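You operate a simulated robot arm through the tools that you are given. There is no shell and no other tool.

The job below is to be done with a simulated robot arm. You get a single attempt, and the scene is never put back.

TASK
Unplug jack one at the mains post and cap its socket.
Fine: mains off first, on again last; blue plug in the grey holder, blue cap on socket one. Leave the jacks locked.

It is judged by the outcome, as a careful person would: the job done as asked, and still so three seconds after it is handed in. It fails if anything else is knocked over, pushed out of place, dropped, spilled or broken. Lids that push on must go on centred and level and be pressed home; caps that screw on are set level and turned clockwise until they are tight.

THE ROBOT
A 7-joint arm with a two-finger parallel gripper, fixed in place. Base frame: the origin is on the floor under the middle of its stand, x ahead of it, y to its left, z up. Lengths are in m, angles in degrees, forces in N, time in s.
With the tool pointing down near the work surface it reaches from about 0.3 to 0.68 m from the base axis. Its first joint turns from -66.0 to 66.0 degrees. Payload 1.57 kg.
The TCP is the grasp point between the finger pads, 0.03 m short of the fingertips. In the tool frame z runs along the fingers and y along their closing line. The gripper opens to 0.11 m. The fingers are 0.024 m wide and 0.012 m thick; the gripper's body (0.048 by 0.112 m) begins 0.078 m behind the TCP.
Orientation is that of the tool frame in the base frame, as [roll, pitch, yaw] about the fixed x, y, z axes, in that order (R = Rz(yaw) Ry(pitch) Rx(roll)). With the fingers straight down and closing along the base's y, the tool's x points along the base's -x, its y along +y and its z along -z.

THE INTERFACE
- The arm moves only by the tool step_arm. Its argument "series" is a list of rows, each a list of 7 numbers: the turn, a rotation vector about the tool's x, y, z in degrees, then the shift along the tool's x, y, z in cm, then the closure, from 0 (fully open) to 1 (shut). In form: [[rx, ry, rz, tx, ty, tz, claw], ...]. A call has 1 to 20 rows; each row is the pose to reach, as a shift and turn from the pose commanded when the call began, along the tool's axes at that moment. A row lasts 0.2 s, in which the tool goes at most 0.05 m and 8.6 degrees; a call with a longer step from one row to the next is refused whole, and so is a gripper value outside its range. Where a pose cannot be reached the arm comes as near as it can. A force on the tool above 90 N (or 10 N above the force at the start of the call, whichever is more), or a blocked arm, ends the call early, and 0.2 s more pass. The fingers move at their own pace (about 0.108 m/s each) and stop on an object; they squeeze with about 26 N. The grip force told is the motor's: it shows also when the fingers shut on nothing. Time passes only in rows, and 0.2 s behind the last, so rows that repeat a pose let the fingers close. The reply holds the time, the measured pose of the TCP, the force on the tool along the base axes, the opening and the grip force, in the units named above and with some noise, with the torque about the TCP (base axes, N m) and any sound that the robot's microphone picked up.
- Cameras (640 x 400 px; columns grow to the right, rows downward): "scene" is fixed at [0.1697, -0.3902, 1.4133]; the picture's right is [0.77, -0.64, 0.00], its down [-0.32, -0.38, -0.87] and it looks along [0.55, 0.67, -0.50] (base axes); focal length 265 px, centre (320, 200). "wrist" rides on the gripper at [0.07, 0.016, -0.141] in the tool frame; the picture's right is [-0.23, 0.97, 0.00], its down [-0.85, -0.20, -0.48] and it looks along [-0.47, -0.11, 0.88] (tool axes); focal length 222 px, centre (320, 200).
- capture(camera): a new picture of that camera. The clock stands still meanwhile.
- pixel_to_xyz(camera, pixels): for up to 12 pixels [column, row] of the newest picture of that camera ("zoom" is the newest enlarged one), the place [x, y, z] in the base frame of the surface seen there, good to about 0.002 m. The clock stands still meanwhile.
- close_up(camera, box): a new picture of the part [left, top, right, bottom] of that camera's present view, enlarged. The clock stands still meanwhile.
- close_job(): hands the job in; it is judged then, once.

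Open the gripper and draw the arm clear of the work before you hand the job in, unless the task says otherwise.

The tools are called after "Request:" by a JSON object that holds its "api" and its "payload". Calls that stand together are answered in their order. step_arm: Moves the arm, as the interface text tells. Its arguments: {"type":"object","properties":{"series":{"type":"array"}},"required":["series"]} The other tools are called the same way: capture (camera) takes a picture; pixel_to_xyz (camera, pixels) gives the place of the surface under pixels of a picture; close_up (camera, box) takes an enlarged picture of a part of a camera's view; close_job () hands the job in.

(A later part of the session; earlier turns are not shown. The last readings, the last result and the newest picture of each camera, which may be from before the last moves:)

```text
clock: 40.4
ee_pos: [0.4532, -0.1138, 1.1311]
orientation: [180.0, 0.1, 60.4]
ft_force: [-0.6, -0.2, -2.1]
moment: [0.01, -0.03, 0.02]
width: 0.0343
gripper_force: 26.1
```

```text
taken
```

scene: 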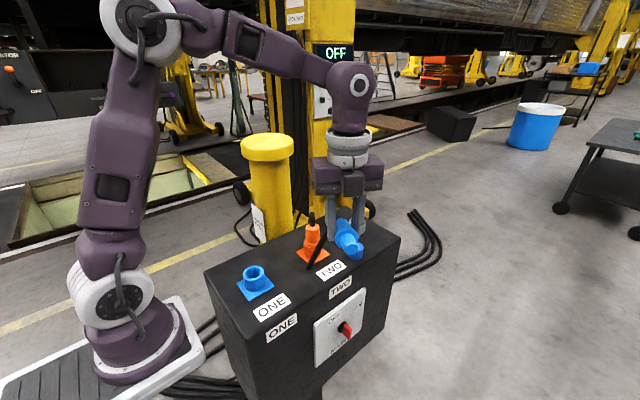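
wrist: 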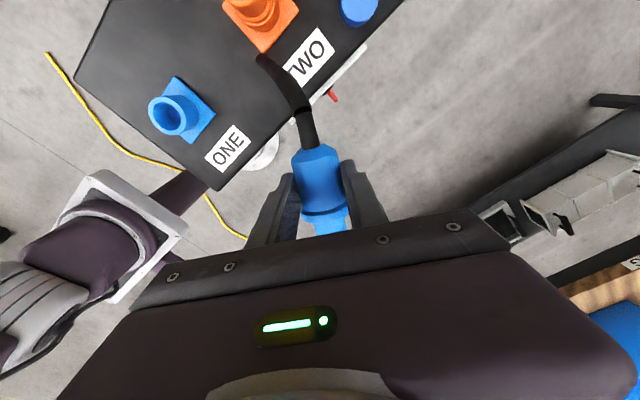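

The tool is at yaw 60° and the plug still held. Now I pitch the tool about its closing axis so the plug's nose turns down, first 45°.

Request:
{"api": "step_arm", "payload": {"series": [[0, 3, 0, 0, 0, 0, 1], [0, 8, 0, 0, 0, 0, 1], [0, 14, 0, 0, 0, 0, 1], [0, 20, 0, 0, 0, 0, 1], [0, 26, 0, 0, 0, 0, 1], [0, 32, 0, 0, 0, 0, 1], [0, 38, 0, 0, 0, 0, 1], [0, 43, 0, 0, 0, 0, 1], [0, 45, 0, 0, 0, 0, 1], [0, 45, 0, 0, 0, 0, 1]]}}

Request:
{"api": "capture", "payload": {"camera": "scene"}}

Request:
{"api": "capture", "payload": {"camera": "wrist"}}

```text
clock: 42.6
ee_pos: [0.4538, -0.1139, 1.1321]
orientation: [179.8, -44.9, 60.5]
ft_force: [0.9, -0.1, -1.3]
moment: [-0.03, 0.02, -0.04]
width: 0.0342
gripper_force: 26.3
```

```text
taken
```

scene: 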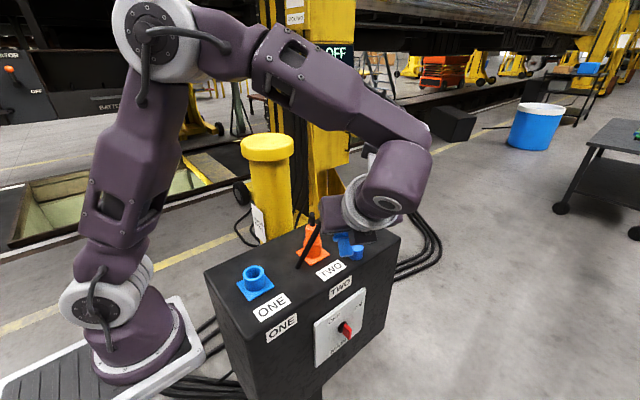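

```text
taken
```

wrist: 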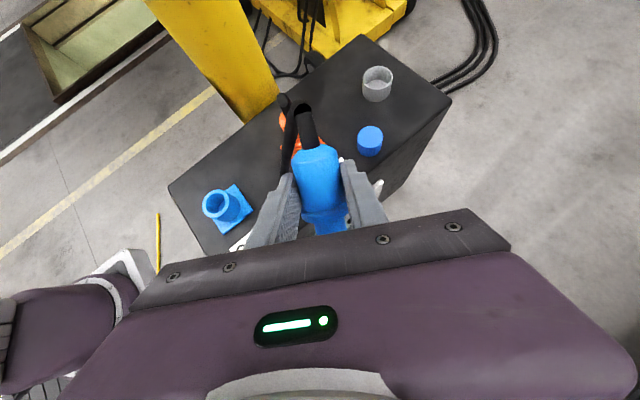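

Half way, grip unchanged (34.2 mm). I continue the remaining 45°.

Request:
{"api": "step_arm", "payload": {"series": [[0, 3, 0, 0, 0, 0, 1], [0, 8, 0, 0, 0, 0, 1], [0, 14, 0, 0, 0, 0, 1], [0, 20, 0, 0, 0, 0, 1], [0, 26, 0, 0, 0, 0, 1], [0, 32, 0, 0, 0, 0, 1], [0, 38, 0, 0, 0, 0, 1], [0, 43, 0, 0, 0, 0, 1], [0, 45, 0, 0, 0, 0, 1], [0, 45, 0, 0, 0, 0, 1]]}}

Request:
{"api": "capture", "payload": {"camera": "scene"}}

Request:
{"api": "capture", "payload": {"camera": "wrist"}}

```text
clock: 44.8
ee_pos: [0.4542, -0.1139, 1.1313]
orientation: [119.1, -89.9, 121.3]
ft_force: [0.3, -0.2, -1.0]
moment: [0.0, -0.01, -0.01]
width: 0.0342
gripper_force: 26.0
```

```text
taken
```

scene: 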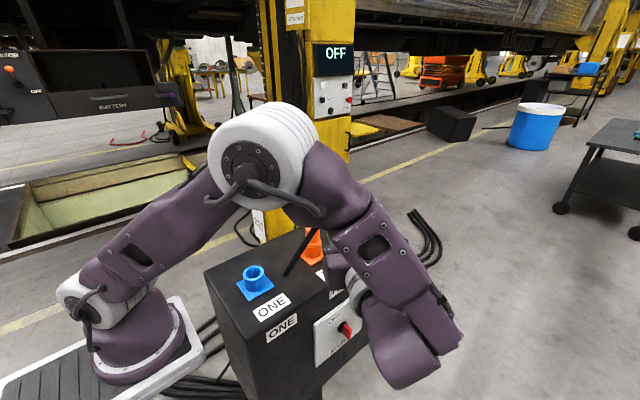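

```text
taken
```

wrist: 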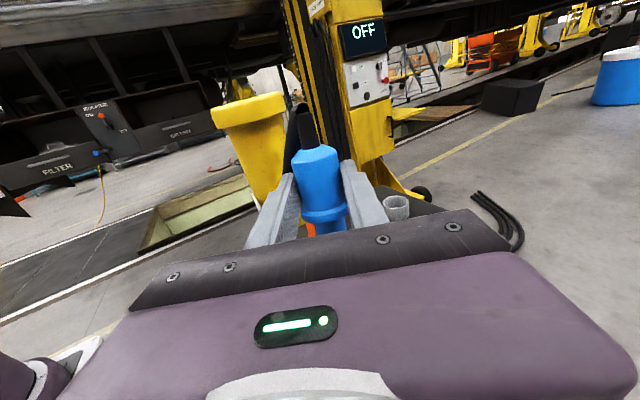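

The tool is now horizontal with the plug's nose down. I check how upright the plug is in the fingers by measuring points on it.

Request:
{"api": "close_up", "payload": {"camera": "wrist", "box": [250, 90, 390, 240]}}

Request:
{"api": "pixel_to_xyz", "payload": {"camera": "wrist", "pixels": [[316, 152], [316, 160], [318, 170], [319, 180], [320, 190], [322, 200], [323, 210], [324, 217], [326, 224], [327, 230], [308, 140], [306, 125]]}}

```text
2.67 times, centred on (320, 165) of wrist
```

zoom: 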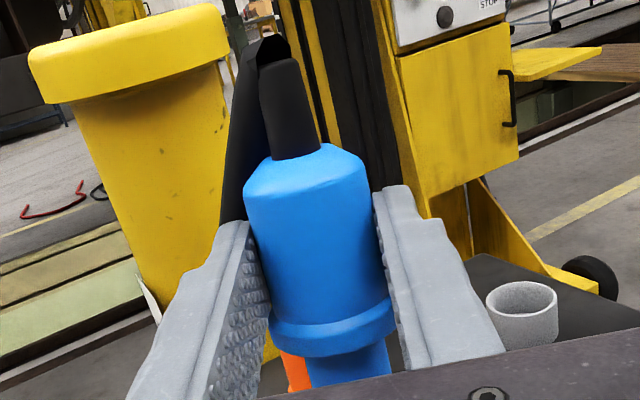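

```text
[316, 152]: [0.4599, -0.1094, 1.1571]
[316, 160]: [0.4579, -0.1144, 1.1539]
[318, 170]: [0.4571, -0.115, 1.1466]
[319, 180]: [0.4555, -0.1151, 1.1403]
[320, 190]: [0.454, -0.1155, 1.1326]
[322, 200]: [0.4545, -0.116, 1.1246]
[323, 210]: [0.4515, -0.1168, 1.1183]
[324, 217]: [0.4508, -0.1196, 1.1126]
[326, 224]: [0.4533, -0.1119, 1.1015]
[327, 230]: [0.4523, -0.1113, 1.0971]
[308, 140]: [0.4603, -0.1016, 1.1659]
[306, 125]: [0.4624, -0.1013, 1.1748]
```

The plug hangs nearly upright in the fingers: its axis is about 17 mm beyond the TCP and leans ~5°. Going to the holder like this would put the hand right over the cap, so I'll first set the plug back in socket one and regrasp it with a tilted tool. I turn the tool to point along +y and move in front of socket one.

Request:
{"api": "step_arm", "payload": {"series": [[2, 0, 0, -0.2, -0.7, 0, 1], [4, 0, 0, -0.5, -1.8, 0.1, 1], [7, 0, 0, -0.8, -3.2, 0.2, 1], [10, 0, 0, -1.1, -4.7, 0.3, 1], [13, 0, 0, -1.4, -6.2, 0.4, 1], [16, 0, 0, -1.7, -7.8, 0.6, 1], [19, 0, 0, -2, -9.4, 0.7, 1], [22, 0, 0, -2.3, -11, 0.8, 1], [25, 0, 0, -2.6, -12.5, 0.9, 1], [28, 0, 0, -2.9, -13.8, 1.1, 1], [30, 0, 0, -3.1, -14.6, 1.2, 1], [30, 0, 0, -3.1, -14.94, 1.2, 1], [30, 0, 0, -3.1, -14.94, 1.2, 1]]}}

Request:
{"api": "capture", "payload": {"camera": "scene"}}

Request:
{"api": "capture", "payload": {"camera": "wrist"}}

```text
clock: 47.6
ee_pos: [0.3296, -0.0299, 1.1006]
orientation: [174.6, -89.9, 95.8]
ft_force: [0.8, -0.7, -1.1]
moment: [-0.06, 0.01, -0.02]
width: 0.0343
gripper_force: 26.6
```

```text
taken
```

scene: 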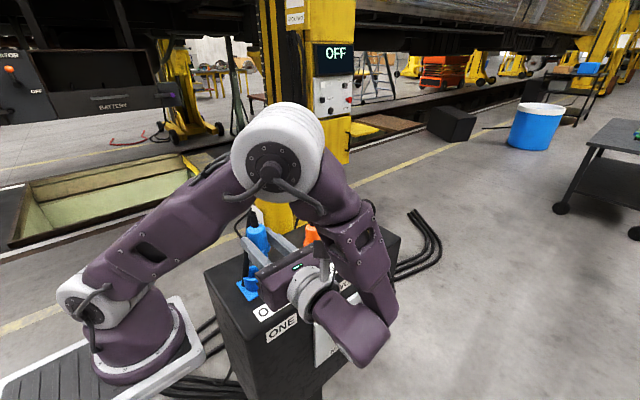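

```text
taken
```

wrist: 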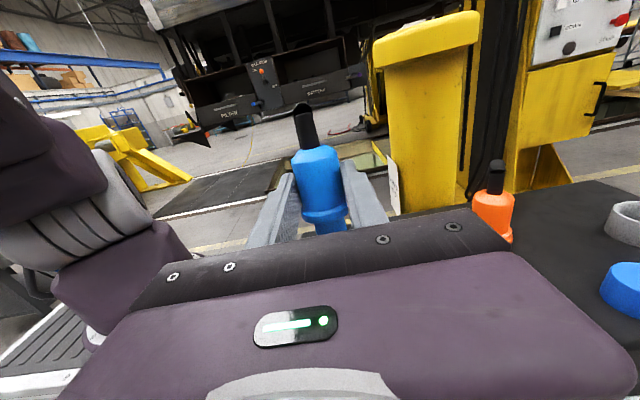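

The tool points along +y and the plug is still held (34.3 mm). The scene view now shows plug and socket around (255,250), so I zoom in to check tilt and alignment.

Request:
{"api": "close_up", "payload": {"camera": "scene", "box": [220, 200, 300, 310]}}

Request:
{"api": "close_up", "payload": {"camera": "scene", "box": [232, 208, 282, 270]}}

Request:
{"api": "pixel_to_xyz", "payload": {"camera": "zoom", "pixels": [[290, 120], [300, 150], [310, 190], [318, 225], [265, 130], [275, 170], [285, 215], [330, 140], [345, 190], [350, 215]]}}

Request:
{"api": "close_up", "payload": {"camera": "wrist", "box": [250, 90, 390, 240]}}

```text
3.64 times, centred on (260, 255) of scene
```

zoom: 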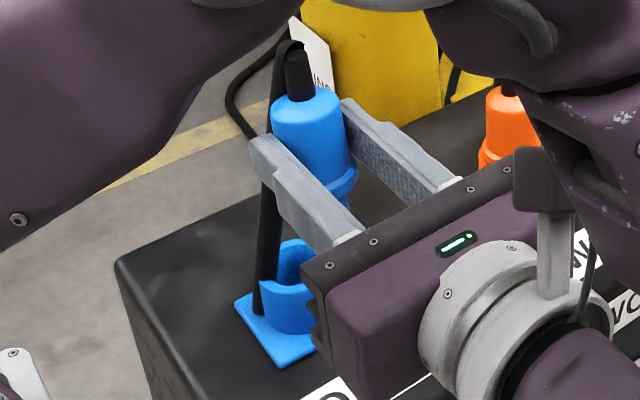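

```text
6.45 times, centred on (257, 239) of scene
```

zoom: 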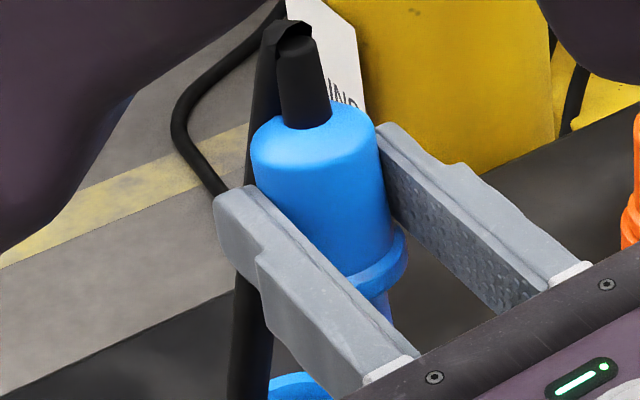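

```text
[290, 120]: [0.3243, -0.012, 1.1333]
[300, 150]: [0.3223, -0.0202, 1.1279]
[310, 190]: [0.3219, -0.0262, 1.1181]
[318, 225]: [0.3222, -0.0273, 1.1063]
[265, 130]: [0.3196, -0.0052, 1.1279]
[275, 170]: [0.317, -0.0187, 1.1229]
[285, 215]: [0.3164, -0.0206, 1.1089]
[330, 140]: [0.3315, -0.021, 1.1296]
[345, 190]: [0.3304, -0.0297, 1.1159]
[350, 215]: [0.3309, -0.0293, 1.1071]
```

```text
2.67 times, centred on (320, 165) of wrist
```

zoom: 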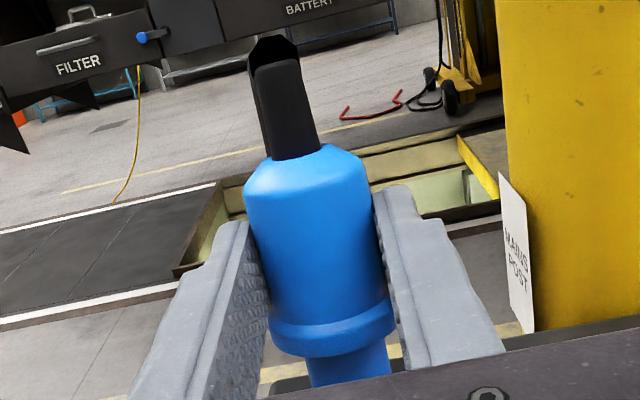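

Comparing gland, body and ring positions, the plug leans about 6° with its nose toward the hand, and about 3° sideways. I correct both and move over socket one.

Request:
{"api": "step_arm", "payload": {"series": [[0, 2, -1, 0, 0, 0.5, 1], [0, 4, -2, 0, 0, 1.5, 1], [0, 6, -3, 0, 0, 2.7, 1], [0, 6, -3, 0, 0, 3.9, 1], [0, 6, -3, -0.2, 0, 4.9, 1], [0, 6, -3, -0.4, 0.05, 5.45, 1], [0, 6, -3, -0.4, 0.05, 5.45, 1]]}}

Request:
{"api": "close_up", "payload": {"camera": "scene", "box": [220, 200, 300, 310]}}

Request:
{"api": "close_up", "payload": {"camera": "wrist", "box": [250, 90, 390, 240]}}

Request:
{"api": "pixel_to_xyz", "payload": {"camera": "wrist", "pixels": [[305, 122], [308, 140], [316, 165], [320, 190], [322, 205], [324, 217], [327, 226], [300, 165], [335, 165], [305, 205], [341, 205]]}}

```text
clock: 49.2
ee_pos: [0.3298, 0.0249, 1.0952]
orientation: [27.1, -83.4, -116.7]
ft_force: [0.0, -0.6, -1.0]
moment: [-0.06, -0.01, 0.02]
width: 0.0342
gripper_force: 26.1
```

```text
3.64 times, centred on (260, 255) of scene
```

zoom: 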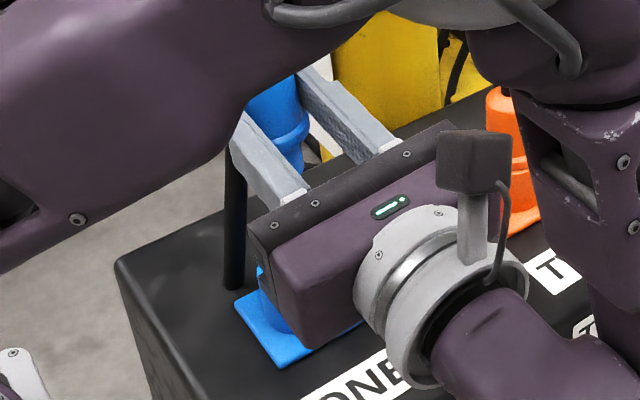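

```text
2.67 times, centred on (320, 165) of wrist
```

zoom: 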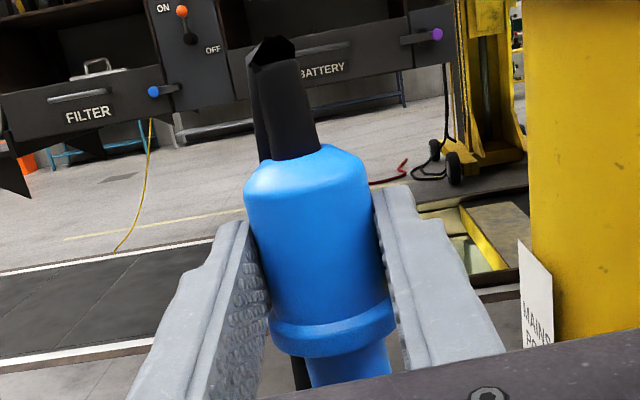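

```text
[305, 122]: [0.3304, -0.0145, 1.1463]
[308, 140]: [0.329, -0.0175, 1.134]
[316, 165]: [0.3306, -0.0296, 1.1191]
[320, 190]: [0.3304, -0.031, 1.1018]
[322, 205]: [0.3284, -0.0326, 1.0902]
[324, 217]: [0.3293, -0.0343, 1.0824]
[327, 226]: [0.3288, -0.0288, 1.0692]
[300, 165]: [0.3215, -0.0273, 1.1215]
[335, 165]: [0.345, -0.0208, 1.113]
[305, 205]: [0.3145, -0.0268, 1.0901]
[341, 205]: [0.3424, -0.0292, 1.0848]
```

Those wrist readings came from the earlier capture, so I take a fresh capture at this pose and remeasure.

Request:
{"api": "capture", "payload": {"camera": "wrist"}}

Request:
{"api": "pixel_to_xyz", "payload": {"camera": "wrist", "pixels": [[304, 115], [305, 122], [308, 140], [316, 165], [320, 190], [322, 205], [324, 217], [327, 226], [300, 165], [332, 162], [307, 205], [339, 203]]}}

Request:
{"api": "capture", "payload": {"camera": "scene"}}

Request:
{"api": "pixel_to_xyz", "payload": {"camera": "scene", "pixels": [[252, 232], [253, 228], [251, 240], [256, 244], [250, 225], [255, 238], [240, 250], [243, 290], [262, 300]]}}

```text
taken
```

wrist: 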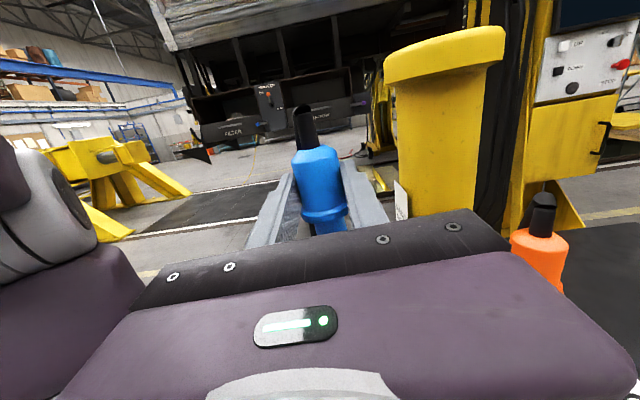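

```text
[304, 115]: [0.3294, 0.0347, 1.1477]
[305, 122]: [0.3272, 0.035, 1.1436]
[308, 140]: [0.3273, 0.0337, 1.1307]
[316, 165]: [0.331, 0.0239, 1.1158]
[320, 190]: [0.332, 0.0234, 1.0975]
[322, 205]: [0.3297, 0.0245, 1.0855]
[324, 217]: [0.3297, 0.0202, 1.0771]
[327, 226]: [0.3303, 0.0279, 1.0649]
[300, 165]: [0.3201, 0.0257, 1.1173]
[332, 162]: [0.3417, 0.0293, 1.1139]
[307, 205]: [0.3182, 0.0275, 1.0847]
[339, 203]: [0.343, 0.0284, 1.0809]
```

```text
taken
```

scene: 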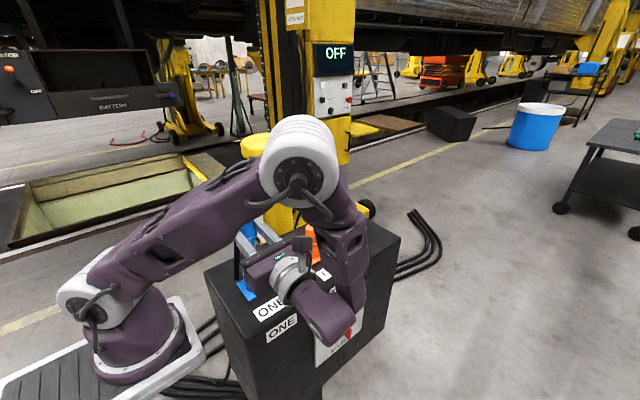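

```text
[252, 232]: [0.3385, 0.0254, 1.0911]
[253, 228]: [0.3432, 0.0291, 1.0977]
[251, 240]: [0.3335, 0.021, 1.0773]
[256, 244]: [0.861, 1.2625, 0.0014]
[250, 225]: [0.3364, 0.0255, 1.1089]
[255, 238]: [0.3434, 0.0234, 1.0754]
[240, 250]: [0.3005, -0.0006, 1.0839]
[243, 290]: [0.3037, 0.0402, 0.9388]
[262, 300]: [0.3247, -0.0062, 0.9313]
```

The axis is now upright within about 2° and centred at (0.330, 0.041) over the socket (0.330, 0.040). I lower it until the nose is just above the rim and look.

Request:
{"api": "step_arm", "payload": {"series": [[0, 0, 0.5, -0.6, -0.03, -0.07, 1], [0, 0, 1.5, -1.6, -0.08, -0.2, 1], [0, 0, 1.5, -2.8, -0.15, -0.35, 1], [0, 0, 1.5, -4, -0.2, -0.5, 1], [0, 0, 1.5, -5, -0.27, -0.62, 1], [0, 0, 1.5, -5.7, -0.3, -0.7, 1], [0, 0, 1.5, -6, -0.32, -0.73, 1], [0, 0, 1.5, -6, -0.32, -0.73, 1]]}}

Request:
{"api": "capture", "payload": {"camera": "wrist"}}

Request:
{"api": "close_up", "payload": {"camera": "scene", "box": [220, 200, 300, 310]}}

Request:
{"api": "pixel_to_xyz", "payload": {"camera": "wrist", "pixels": [[304, 115], [305, 122], [308, 140], [316, 165], [320, 190], [322, 205], [324, 217], [327, 226], [300, 165], [332, 162], [307, 205], [339, 203]]}}

```text
clock: 51.0
ee_pos: [0.3297, 0.0236, 1.0346]
orientation: [14.3, -83.9, -103.8]
ft_force: [0.1, -0.6, -0.8]
moment: [-0.05, 0.0, 0.03]
width: 0.0342
gripper_force: 26.2
```

```text
taken
```

wrist: 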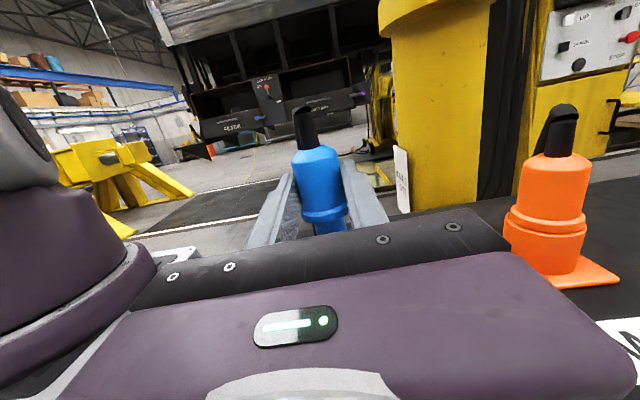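

```text
3.64 times, centred on (260, 255) of scene
```

zoom: 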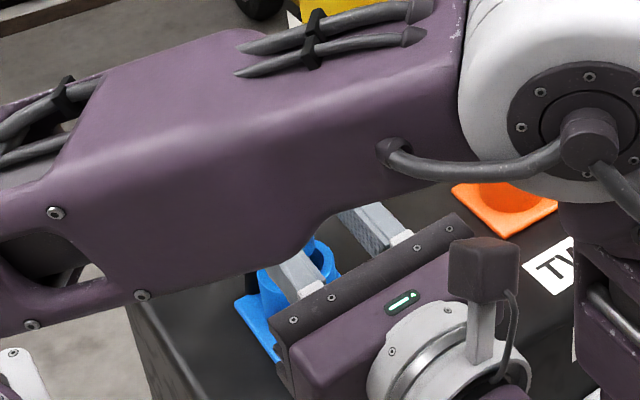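

```text
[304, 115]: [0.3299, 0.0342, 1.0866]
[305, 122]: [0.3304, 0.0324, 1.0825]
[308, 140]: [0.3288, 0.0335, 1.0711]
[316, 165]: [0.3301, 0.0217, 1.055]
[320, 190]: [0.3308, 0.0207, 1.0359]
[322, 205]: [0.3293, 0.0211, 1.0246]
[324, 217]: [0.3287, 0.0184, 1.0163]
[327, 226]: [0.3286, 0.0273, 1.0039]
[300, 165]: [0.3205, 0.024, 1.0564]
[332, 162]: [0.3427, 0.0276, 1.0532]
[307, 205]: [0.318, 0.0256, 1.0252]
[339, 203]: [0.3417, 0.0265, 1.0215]
```

The plug's axis measures (0.330, 0.039), upright; nose tip just above the rim. I first check the height of the arm link that now appears over the post.

Request:
{"api": "capture", "payload": {"camera": "scene"}}

Request:
{"api": "pixel_to_xyz", "payload": {"camera": "scene", "pixels": [[215, 270], [235, 265], [255, 250], [280, 245], [220, 285], [265, 262], [315, 240], [325, 265], [340, 260], [275, 262]]}}

```text
taken
```

scene: 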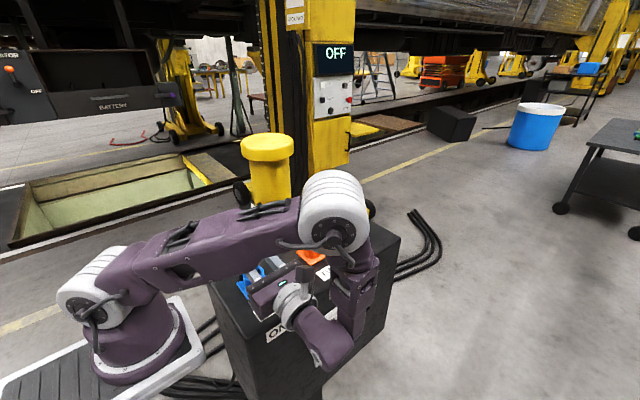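

```text
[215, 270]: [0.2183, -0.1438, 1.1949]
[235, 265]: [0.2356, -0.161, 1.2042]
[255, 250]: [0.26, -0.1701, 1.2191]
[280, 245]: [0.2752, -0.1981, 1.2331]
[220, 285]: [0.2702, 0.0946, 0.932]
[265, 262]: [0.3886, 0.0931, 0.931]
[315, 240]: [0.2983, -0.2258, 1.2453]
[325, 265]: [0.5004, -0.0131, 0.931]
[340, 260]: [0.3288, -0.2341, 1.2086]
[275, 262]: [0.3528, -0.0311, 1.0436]
```

The links are at z≈1.2 and well in front, so nothing is close. I lower the plug into socket one in small steps, watching the force.

Request:
{"api": "step_arm", "payload": {"series": [[0, 0, 0, -0.5, -0.01, 0.05, 1], [0, 0, 0, -1.0, -0.03, 0, 1], [0, 0, 0, -1.5, -0.04, -0.06, 1], [0, 0, 0, -2.0, -0.05, -0.11, 1], [0, 0, 0, -2.4, -0.06, -0.15, 1], [0, 0, 0, -2.8, -0.07, -0.19, 1], [0, 0, 0, -2.8, -0.07, -0.19, 1]]}}

Request:
{"api": "capture", "payload": {"camera": "wrist"}}

Request:
{"api": "close_up", "payload": {"camera": "scene", "box": [230, 240, 310, 310]}}

```text
clock: 52.6
ee_pos: [0.3295, 0.0239, 1.0065]
orientation: [14.2, -83.9, -103.6]
ft_force: [-5.2, -10.2, 3.5]
moment: [-0.39, 0.22, 0.07]
width: 0.0343
gripper_force: 26.0
```

```text
taken
```

wrist: 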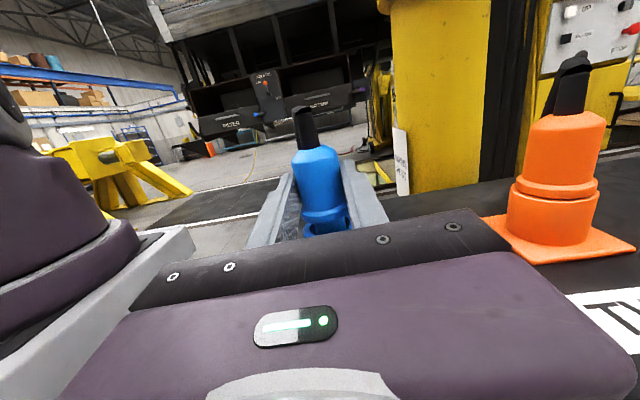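

```text
5.71 times, centred on (270, 275) of scene
```

zoom: 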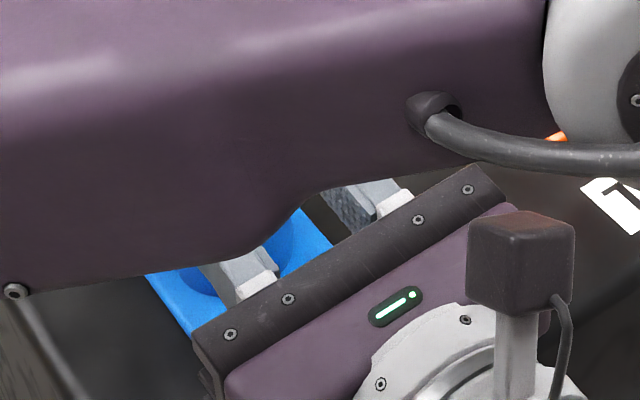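

The nose is inside the socket; side forces of −10 N in y and −5 N in x say it's slightly too far to +y/+x. I shift about 1.5 mm back and keep lowering the last 8 mm.

Request:
{"api": "step_arm", "payload": {"series": [[0, 0, 0, 0, -0.05, -0.1, 1], [0, 0, 0, -0.1, -0.08, -0.17, 1], [0, 0, 0, -0.3, -0.08, -0.19, 1], [0, 0, 0, -0.5, -0.09, -0.21, 1], [0, 0, 0, -0.7, -0.1, -0.23, 1], [0, 0, 0, -0.7, -0.1, -0.23, 1]]}}

Request:
{"api": "capture", "payload": {"camera": "wrist"}}

Request:
{"api": "close_up", "payload": {"camera": "wrist", "box": [250, 90, 390, 240]}}

Request:
{"api": "pixel_to_xyz", "payload": {"camera": "wrist", "pixels": [[304, 115], [305, 122], [308, 140], [316, 165], [320, 190], [322, 205], [324, 217], [327, 226], [300, 165], [332, 162], [307, 205], [339, 203]]}}

```text
clock: 54.0
ee_pos: [0.3291, 0.0235, 0.9993]
orientation: [14.3, -83.9, -103.8]
ft_force: [1.4, -0.4, -1.3]
moment: [-0.02, -0.02, 0.02]
width: 0.0343
gripper_force: 25.9
```

```text
taken
```

wrist: 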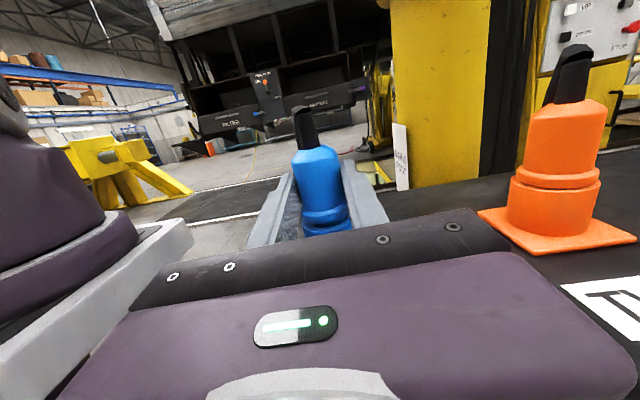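

```text
2.67 times, centred on (320, 165) of wrist
```

zoom: 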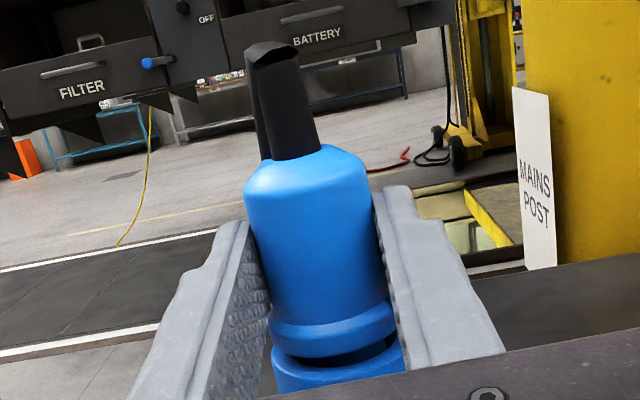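

```text
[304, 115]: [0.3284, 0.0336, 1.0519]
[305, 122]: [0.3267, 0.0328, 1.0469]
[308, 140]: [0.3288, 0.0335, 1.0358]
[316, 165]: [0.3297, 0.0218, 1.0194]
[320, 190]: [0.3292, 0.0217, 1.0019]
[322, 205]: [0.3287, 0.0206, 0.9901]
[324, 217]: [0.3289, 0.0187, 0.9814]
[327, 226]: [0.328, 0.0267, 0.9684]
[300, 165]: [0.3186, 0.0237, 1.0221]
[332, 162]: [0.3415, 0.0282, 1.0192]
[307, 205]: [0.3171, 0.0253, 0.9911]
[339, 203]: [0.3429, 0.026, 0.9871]
```

Side forces are gone and the ring is only about 3 mm above the rim. I lower the last bit until it touches.

Request:
{"api": "step_arm", "payload": {"series": [[0, 0, 0, -0.1, 0, -0.01, 1], [0, 0, 0, -0.2, 0, -0.02, 1], [0, 0, 0, -0.3, 0, -0.03, 1], [0, 0, 0, -0.3, 0, -0.03, 1]]}}

Request:
{"api": "close_up", "payload": {"camera": "wrist", "box": [250, 90, 390, 240]}}

```text
clock: 55.0
ee_pos: [0.3292, 0.0228, 0.9973]
orientation: [14.4, -83.9, -103.9]
ft_force: [-0.1, 0.1, -1.4]
moment: [-0.03, 0.0, 0.03]
width: 0.0341
gripper_force: 26.1
```

```text
2.67 times, centred on (320, 165) of wrist
```

zoom: 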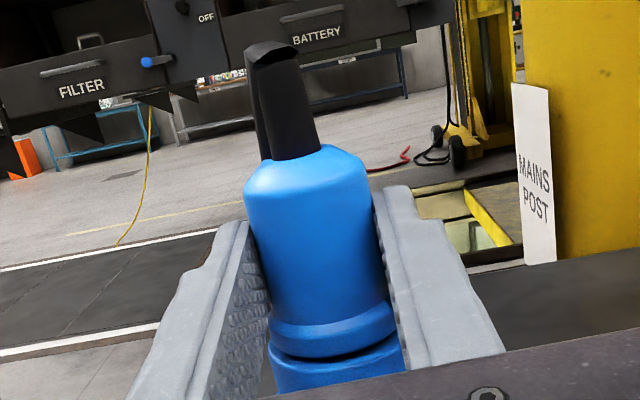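

The ring is practically seated. I lower one more millimetre, open the fingers and back straight off toward −y.

Request:
{"api": "step_arm", "payload": {"series": [[0, 0, 0, -0.12, 0, -0.01, 1], [0, 0, 0, -0.12, 0, -0.01, 0.9], [0, 0, 0, -0.12, 0, -0.01, 0.6], [0, 0, 0, -0.12, 0, -0.01, 0.45], [0, 0, 0, -0.12, 0, -0.01, 0.45], [0, 0, 0, 0.1, 0, -1.5, 0.45], [0, 0, 0, 0.35, 0, -3.5, 0.45], [0, 0, 0, 0.6, 0, -6, 0.45], [0, 0, 0, 0.85, 0, -8.5, 0.45], [0, 0, 0, 1.1, 0, -11, 0.45], [0, 0, 0, 1.1, 0, -11, 0.45]]}}

Request:
{"api": "capture", "payload": {"camera": "wrist"}}

Request:
{"api": "capture", "payload": {"camera": "scene"}}

```text
clock: 57.4
ee_pos: [0.3306, -0.0878, 0.9963]
orientation: [14.0, -84.0, -103.5]
ft_force: [-0.2, -0.2, 0.1]
moment: [-0.01, -0.02, -0.02]
width: 0.0603
gripper_force: 0.0
```

```text
taken
```

wrist: 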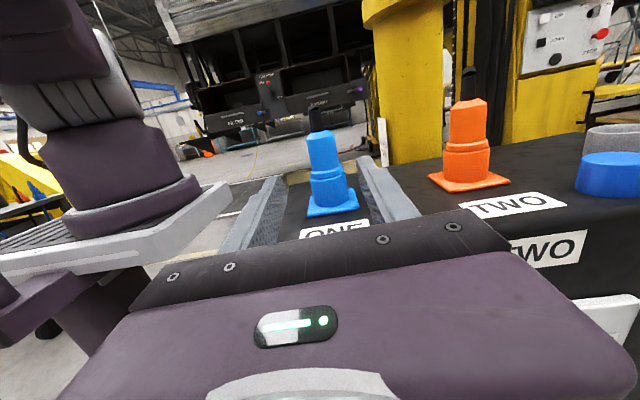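

```text
taken
```

scene: 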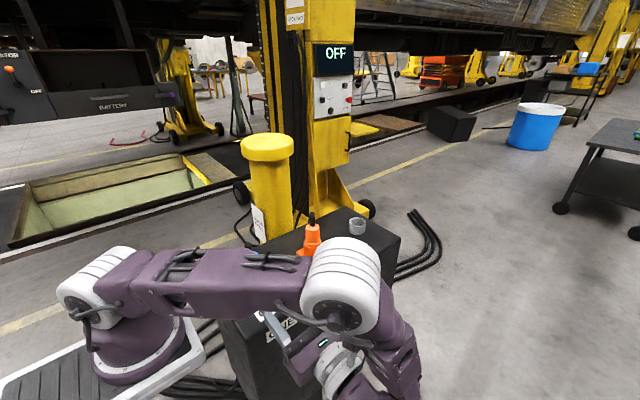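

The plug now stands upright in socket one and the gripper is clear. I raise the tool and tilt it 45° downward (still pointing toward +y) to regrasp the plug body with the hand well above the post.

Request:
{"api": "step_arm", "payload": {"series": [[0, -5, 0.2, 1.2, 0, 0, 0.3], [0, -10, 0.4, 2.5, 0.05, 0.2, 0.3], [0, -16, 0.6, 4, 0.1, 0.6, 0.3], [0, -22, 0.8, 5.5, 0.15, 1.2, 0.3], [0, -28, 1, 7, 0.2, 2, 0.3], [0, -34, 1.2, 8.3, 0.25, 2.9, 0.3], [0, -40, 1.4, 9.4, 0.28, 3.8, 0.3], [0, -46, 1.5, 10.2, 0.28, 4.6, 0.3], [0, -51, 1.5, 10.4, 0.28, 4.93, 0.3], [0, -51, 1.5, 10.4, 0.28, 4.93, 0.3]]}}

Request:
{"api": "capture", "payload": {"camera": "wrist"}}

Request:
{"api": "capture", "payload": {"camera": "scene"}}

```text
clock: 59.6
ee_pos: [0.3294, -0.048, 1.1059]
orientation: [179.9, -44.7, 90.1]
ft_force: [0.9, -0.5, 0.0]
moment: [0.03, 0.0, -0.04]
width: 0.0771
gripper_force: 0.0
```

```text
taken
```

wrist: 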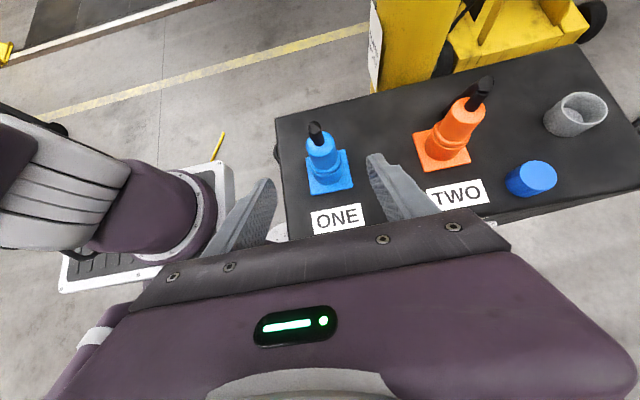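

```text
taken
```

scene: 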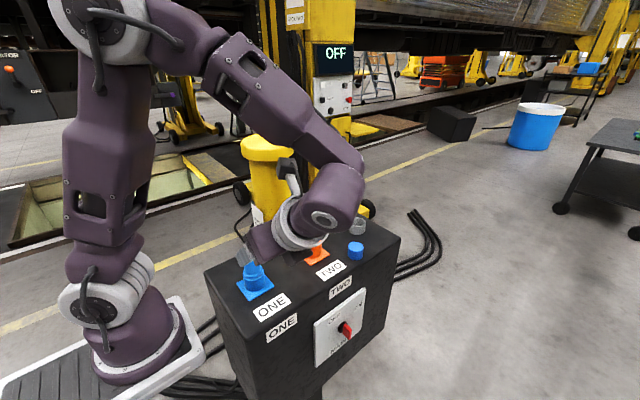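

Tool is pitched 45° pointing to +y; plug one is between the fingers in the wrist view at (322,155). I zoom in to check its position and the cable.

Request:
{"api": "close_up", "payload": {"camera": "wrist", "box": [270, 100, 410, 220]}}

Request:
{"api": "pixel_to_xyz", "payload": {"camera": "wrist", "pixels": [[316, 125], [317, 135], [320, 145], [322, 155], [325, 163], [326, 169], [328, 178], [309, 150], [334, 145], [312, 165], [340, 162]]}}

Request:
{"api": "close_up", "payload": {"camera": "scene", "box": [220, 220, 320, 310]}}

```text
3.33 times, centred on (340, 160) of wrist
```

zoom: 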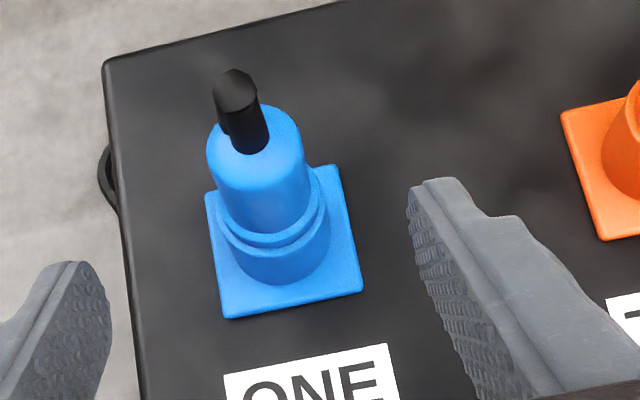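

```text
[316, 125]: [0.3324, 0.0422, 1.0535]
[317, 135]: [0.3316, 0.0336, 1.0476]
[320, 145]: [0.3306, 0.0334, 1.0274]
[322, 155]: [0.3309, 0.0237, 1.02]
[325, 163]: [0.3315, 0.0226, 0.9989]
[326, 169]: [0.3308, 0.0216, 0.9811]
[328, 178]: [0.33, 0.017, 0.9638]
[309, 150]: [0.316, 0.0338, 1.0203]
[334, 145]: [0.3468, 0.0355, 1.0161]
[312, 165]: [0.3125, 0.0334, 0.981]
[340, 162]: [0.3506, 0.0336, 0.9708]
```

```text
4.44 times, centred on (270, 265) of scene
```

zoom: 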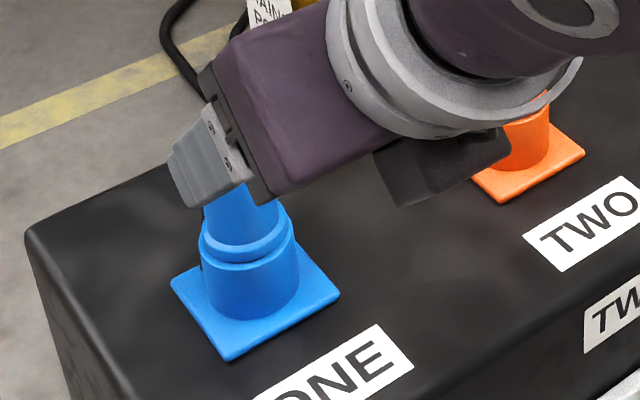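

Plug one is upright in its socket at (0.331, 0.040). I advance along the tilted tool axis so the fingers straddle the body just above the ring, then close.

Request:
{"api": "step_arm", "payload": {"series": [[0, 0, 0, 0, 0.05, 2, 0.3], [0, 0, 0, -0.1, 0.1, 4.5, 0.3], [0, 0, 0, -0.1, 0.1, 7, 0.3], [0, 0, 0, -0.2, 0.1, 9.5, 0.3], [0, 0, 0, -0.2, 0.1, 11.3, 0.3], [0, 0, 0, -0.2, 0.1, 12.2, 0.3], [0, 0, 0, -0.2, 0.1, 12.2, 0.3]]}}

Request:
{"api": "capture", "payload": {"camera": "wrist"}}

Request:
{"api": "close_up", "payload": {"camera": "scene", "box": [220, 220, 320, 310]}}

```text
clock: 61.2
ee_pos: [0.3318, 0.0349, 1.0187]
orientation: [179.8, -44.9, 90.0]
ft_force: [0.0, 0.4, -0.6]
moment: [-0.01, 0.0, 0.0]
width: 0.0768
gripper_force: 0.0
```

```text
taken
```

wrist: 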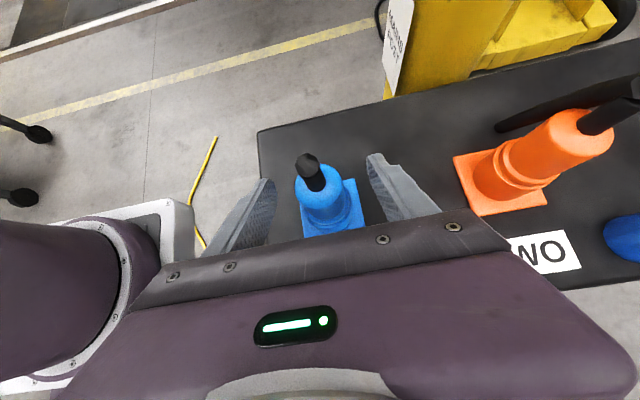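

```text
4.44 times, centred on (270, 265) of scene
```

zoom: 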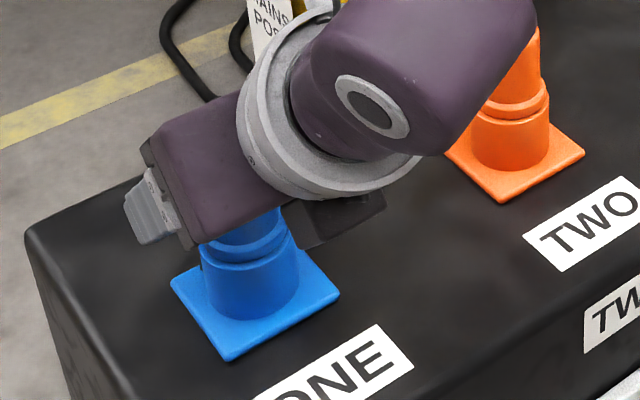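

The fingers are on either side of the body; I close on it.

Request:
{"api": "step_arm", "payload": {"series": [[0, 0, 0, 0, 0, 0, 0.5], [0, 0, 0, 0, 0, 0, 0.8], [0, 0, 0, 0, 0, 0, 1], [0, 0, 0, 0, 0, 0, 1], [0, 0, 0, 0, 0, 0, 1]]}}

Request:
{"api": "close_up", "payload": {"camera": "wrist", "box": [250, 120, 410, 240]}}

```text
clock: 62.4
ee_pos: [0.3313, 0.0358, 1.0186]
orientation: [179.7, -45.0, 90.0]
ft_force: [-0.9, 0.8, 1.1]
moment: [0.04, 0.01, 0.02]
width: 0.0338
gripper_force: 26.1
```

```text
3.33 times, centred on (330, 180) of wrist
```

zoom: 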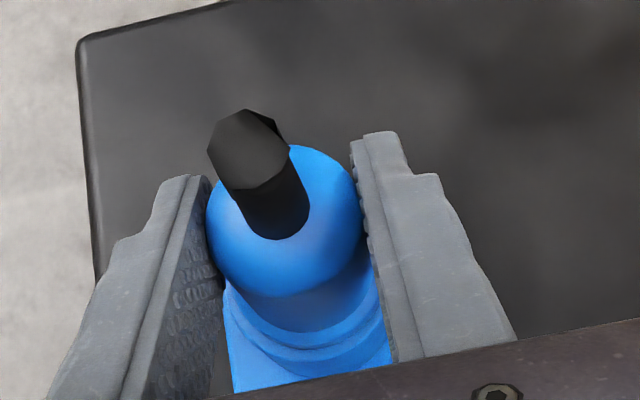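

The grip width 33.8 mm shows the pads hold the narrower upper part of the tapered body. I reopen, back off 8.5 mm horizontally so the pads cross the middle of the body, and close again.

Request:
{"api": "step_arm", "payload": {"series": [[0, 0, 0, 0, 0, 0, 0.6], [0, 0, 0, 0, 0, 0, 0.45], [0, 0, 0, -0.3, 0, -0.3, 0.45], [0, 0, 0, -0.65, 0, -0.6, 0.45], [0, 0, 0, -0.65, 0, -0.6, 0.45], [0, 0, 0, -0.65, 0, -0.6, 0.8], [0, 0, 0, -0.65, 0, -0.6, 1], [0, 0, 0, -0.65, 0, -0.6, 1], [0, 0, 0, -0.65, 0, -0.6, 1]]}}

Request:
{"api": "close_up", "payload": {"camera": "wrist", "box": [250, 120, 410, 240]}}

```text
clock: 64.4
ee_pos: [0.3303, 0.0262, 1.017]
orientation: [179.8, -44.9, 90.2]
ft_force: [-0.9, 0.3, 3.6]
moment: [0.0, 0.08, 0.02]
width: 0.0342
gripper_force: 26.7
```

```text
3.33 times, centred on (330, 180) of wrist
```

zoom: 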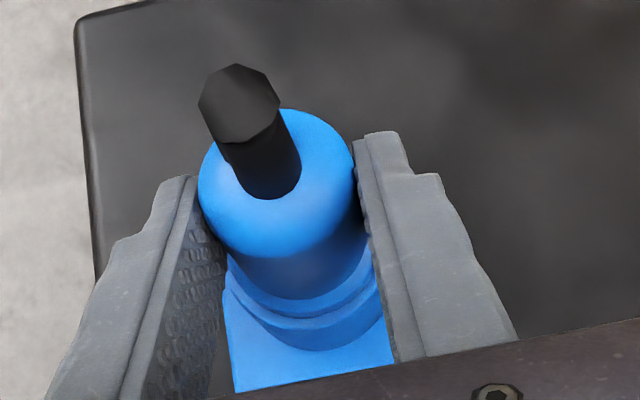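

Gripped at 34.2 mm with 26.7 N around the middle of the body. I lift straight up slowly.

Request:
{"api": "step_arm", "payload": {"series": [[0, 0, 0, 0.21, 0, -0.21, 1], [0, 0, 0, 0.56, 0, -0.57, 1], [0, 0, 0, 1.05, 0, -1.07, 1], [0, 0, 0, 1.7, 0, -1.7, 1], [0, 0, 0, 2.5, 0, -2.5, 1], [0, 0, 0, 3.4, 0, -3.4, 1], [0, 0, 0, 4.3, 0, -4.3, 1], [0, 0, 0, 5.2, 0, -5.2, 1], [0, 0, 0, 6.0, 0, -6.0, 1], [0, 0, 0, 6.6, 0, -6.6, 1], [0, 0, 0, 7.0, 0, -7.1, 1], [0, 0, 0, 7.0, 0, -7.1, 1]]}}

Request:
{"api": "capture", "payload": {"camera": "wrist"}}

Request:
{"api": "capture", "payload": {"camera": "scene"}}

```text
clock: 67.0
ee_pos: [0.3302, 0.0273, 1.1163]
orientation: [179.8, -44.9, 90.1]
ft_force: [-0.1, -0.2, -0.6]
moment: [0.01, 0.02, -0.01]
width: 0.0343
gripper_force: 26.3
```

```text
taken
```

wrist: 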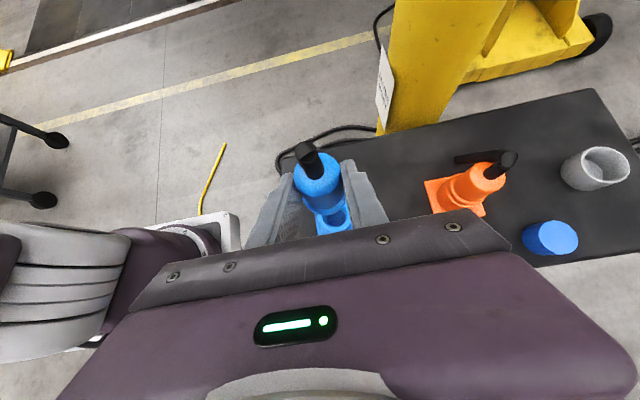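

```text
taken
```

scene: 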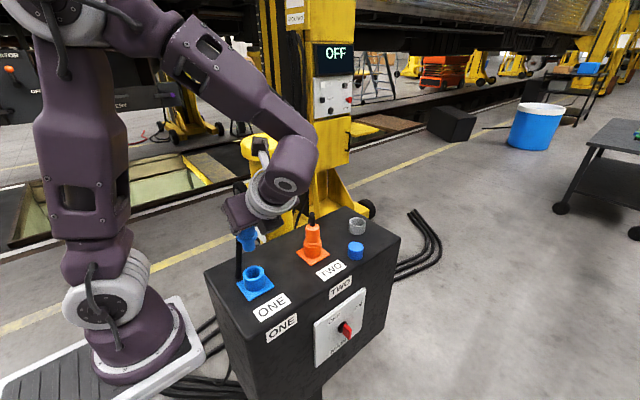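

The plug is out and held (34.3 mm). I zoom in to check how it hangs before moving sideways.

Request:
{"api": "close_up", "payload": {"camera": "scene", "box": [215, 190, 305, 300]}}

Request:
{"api": "close_up", "payload": {"camera": "wrist", "box": [250, 120, 410, 240]}}

Request:
{"api": "pixel_to_xyz", "payload": {"camera": "wrist", "pixels": [[308, 150], [312, 163], [316, 180], [320, 195], [322, 202], [324, 207], [328, 215], [300, 175], [338, 172], [308, 160]]}}

```text
3.64 times, centred on (260, 245) of scene
```

zoom: 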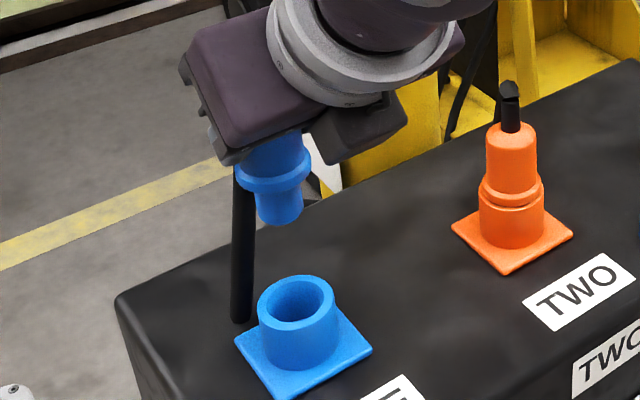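

```text
3.33 times, centred on (330, 180) of wrist
```

zoom: 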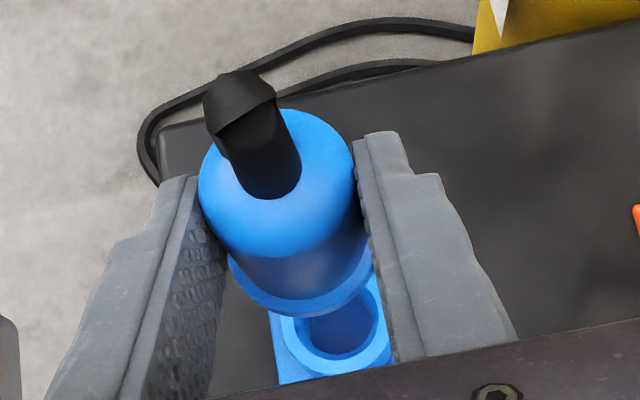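

```text
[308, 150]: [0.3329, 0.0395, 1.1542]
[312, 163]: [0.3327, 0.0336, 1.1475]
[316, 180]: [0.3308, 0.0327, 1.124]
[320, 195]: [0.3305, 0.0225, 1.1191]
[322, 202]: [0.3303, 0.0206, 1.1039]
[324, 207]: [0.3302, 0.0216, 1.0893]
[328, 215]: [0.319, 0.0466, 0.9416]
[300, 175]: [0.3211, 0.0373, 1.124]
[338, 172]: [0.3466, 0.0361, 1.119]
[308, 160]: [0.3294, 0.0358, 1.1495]
```

It hangs upright. I move it back toward the front edge of the post slowly, before passing in front of plug two.

Request:
{"api": "step_arm", "payload": {"series": [[0, 0, 0, -0.35, 0.1, -0.37, 1], [0, 0, 0, -1, 0.3, -1.1, 1], [0, 0, 0, -1.9, 0.6, -2.1, 1], [0, 0, 0, -2.9, 0.9, -3.2, 1], [0, 0, 0, -3.9, 1.2, -4.3, 1], [0, 0, 0, -4.9, 1.5, -5.4, 1], [0, 0, 0, -5.8, 1.7, -6.4, 1], [0, 0, 0, -6.5, 1.9, -7.1, 1], [0, 0, 0, -6.75, 2, -7.39, 1], [0, 0, 0, -6.75, 2, -7.39, 1]]}}

Request:
{"api": "close_up", "payload": {"camera": "scene", "box": [215, 180, 345, 310]}}

```text
clock: 69.2
ee_pos: [0.351, -0.0744, 1.1217]
orientation: [179.8, -44.9, 90.1]
ft_force: [0.9, -0.3, -1.4]
moment: [-0.04, -0.01, -0.02]
width: 0.0343
gripper_force: 26.1
```

```text
3.08 times, centred on (280, 245) of scene
```

zoom: 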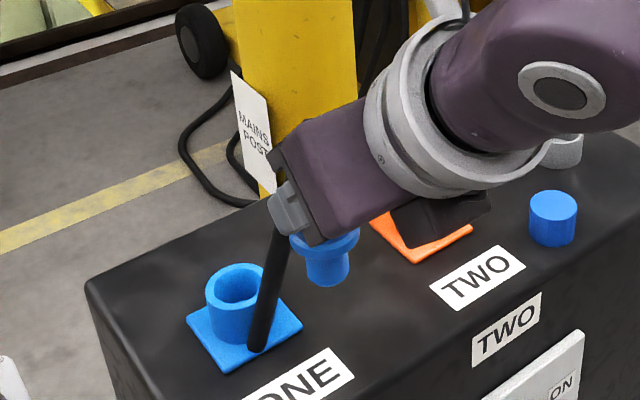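

Still held (34.3 mm); the cable passes visually through the flange, so it doesn't collide. I now travel in +x in front of plug two while turning the tool 30° toward the holder.

Request:
{"api": "step_arm", "payload": {"series": [[-0.7, 0, 0.7, 0, 0.3, 0, 1], [-2.1, 0, 2.1, 0, 1.0, 0, 1], [-3.5, 0, 3.6, 0, 2.1, 0, 1], [-4.9, 0, 5, 0, 3.5, 0, 1], [-6.3, 0, 6.4, 0, 5.0, 0, 1], [-7.8, 0, 7.8, 0, 6.6, 0, 1], [-9.2, 0, 9.2, 0, 8.2, 0, 1], [-10.6, 0, 10.7, 0, 9.9, 0, 1], [-12, 0, 12.1, 0, 11.6, 0, 1], [-13.4, 0, 13.5, 0, 13.3, 0, 1], [-14.8, 0, 14.9, 0, 15, 0, 1], [-16.2, 0, 16.4, 0, 16.7, 0, 1], [-17.7, 0, 17.8, 0, 18.3, 0, 1], [-19, 0, 19.2, 0, 19.6, 0, 1], [-20.3, 0, 20.5, 0, 20.5, 0, 1], [-21.1, 0, 21.3, 0, 20.9, 0, 1], [-21.1, 0, 21.3, 0, 20.9, 0, 1]]}}

Request:
{"api": "capture", "payload": {"camera": "scene"}}

Request:
{"api": "capture", "payload": {"camera": "wrist"}}

```text
clock: 72.8
ee_pos: [0.5595, -0.0744, 1.1223]
orientation: [-180.0, -44.9, 59.9]
ft_force: [0.5, -0.1, -2.2]
moment: [-0.03, 0.0, -0.01]
width: 0.0341
gripper_force: 26.0
```

```text
taken
```

scene: 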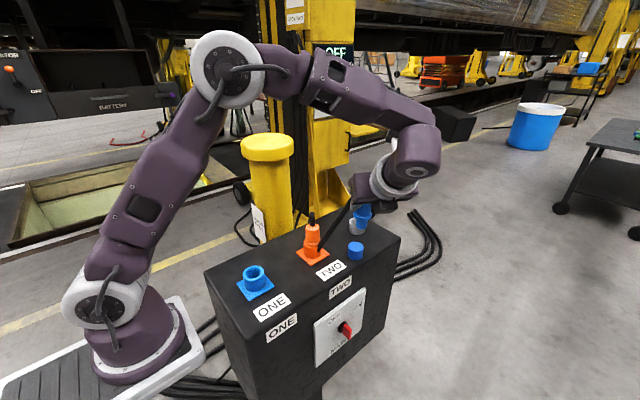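

```text
taken
```

wrist: 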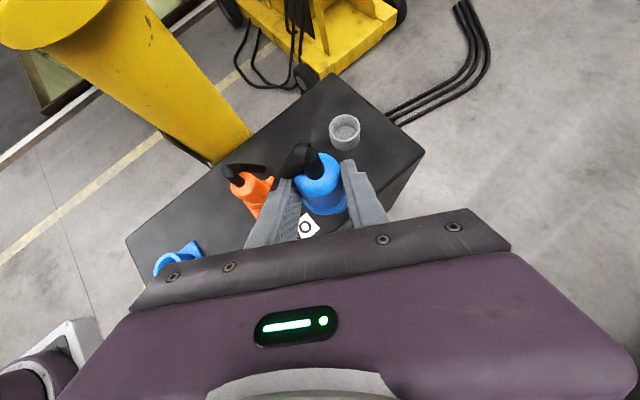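

Still held. The holder is in the wrist view at about (345,130), so I measure its rim from here.

Request:
{"api": "close_up", "payload": {"camera": "wrist", "box": [280, 95, 400, 215]}}

Request:
{"api": "pixel_to_xyz", "payload": {"camera": "zoom", "pixels": [[345, 62], [410, 40], [458, 60], [462, 95], [440, 125], [400, 140], [355, 120], [343, 90], [405, 100], [430, 90], [375, 115]]}}

Request:
{"api": "pixel_to_xyz", "payload": {"camera": "wrist", "pixels": [[305, 155], [312, 168], [318, 185], [322, 197], [324, 205], [330, 210], [302, 180], [337, 172]]}}

```text
3.33 times, centred on (340, 155) of wrist
```

zoom: 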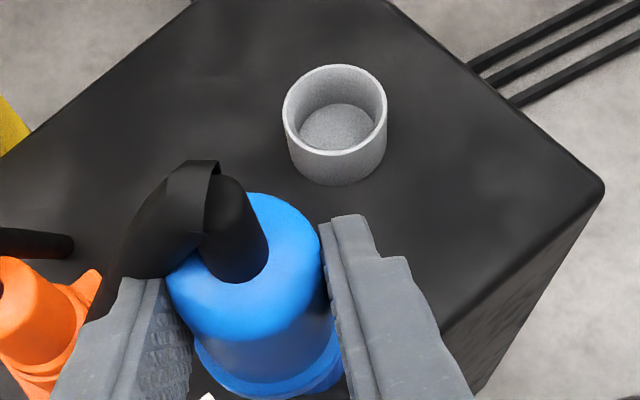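

```text
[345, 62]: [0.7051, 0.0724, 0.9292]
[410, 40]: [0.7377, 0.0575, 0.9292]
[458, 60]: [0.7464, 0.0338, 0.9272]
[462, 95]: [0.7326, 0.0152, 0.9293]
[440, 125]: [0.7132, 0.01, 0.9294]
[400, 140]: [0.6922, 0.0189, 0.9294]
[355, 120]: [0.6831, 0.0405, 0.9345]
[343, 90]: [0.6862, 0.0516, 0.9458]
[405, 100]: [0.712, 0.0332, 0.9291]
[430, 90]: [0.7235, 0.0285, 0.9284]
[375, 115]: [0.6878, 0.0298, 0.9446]
```

```text
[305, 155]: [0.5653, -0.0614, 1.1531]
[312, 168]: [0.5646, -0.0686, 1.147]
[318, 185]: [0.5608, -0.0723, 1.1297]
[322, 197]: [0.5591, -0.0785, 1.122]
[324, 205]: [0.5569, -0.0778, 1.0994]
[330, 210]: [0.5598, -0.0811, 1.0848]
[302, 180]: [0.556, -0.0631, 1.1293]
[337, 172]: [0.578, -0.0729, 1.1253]
```

I picked pixels beside the cup; its rim in the zoom runs (284,112), (385,105), (335,66), (335,153). I query those.

Request:
{"api": "pixel_to_xyz", "payload": {"camera": "zoom", "pixels": [[285, 113], [384, 107], [337, 67], [336, 153], [300, 140], [370, 138], [298, 82], [372, 77], [335, 130], [335, 110], [310, 125], [360, 125]]}}

```text
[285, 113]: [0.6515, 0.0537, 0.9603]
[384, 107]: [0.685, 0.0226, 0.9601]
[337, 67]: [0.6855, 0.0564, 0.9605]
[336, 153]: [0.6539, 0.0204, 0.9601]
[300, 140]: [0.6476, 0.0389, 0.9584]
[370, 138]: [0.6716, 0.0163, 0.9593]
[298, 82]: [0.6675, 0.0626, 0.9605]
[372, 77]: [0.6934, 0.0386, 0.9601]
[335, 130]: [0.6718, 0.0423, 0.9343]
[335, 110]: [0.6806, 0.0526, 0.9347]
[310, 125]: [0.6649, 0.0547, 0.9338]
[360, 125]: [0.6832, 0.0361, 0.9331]
```

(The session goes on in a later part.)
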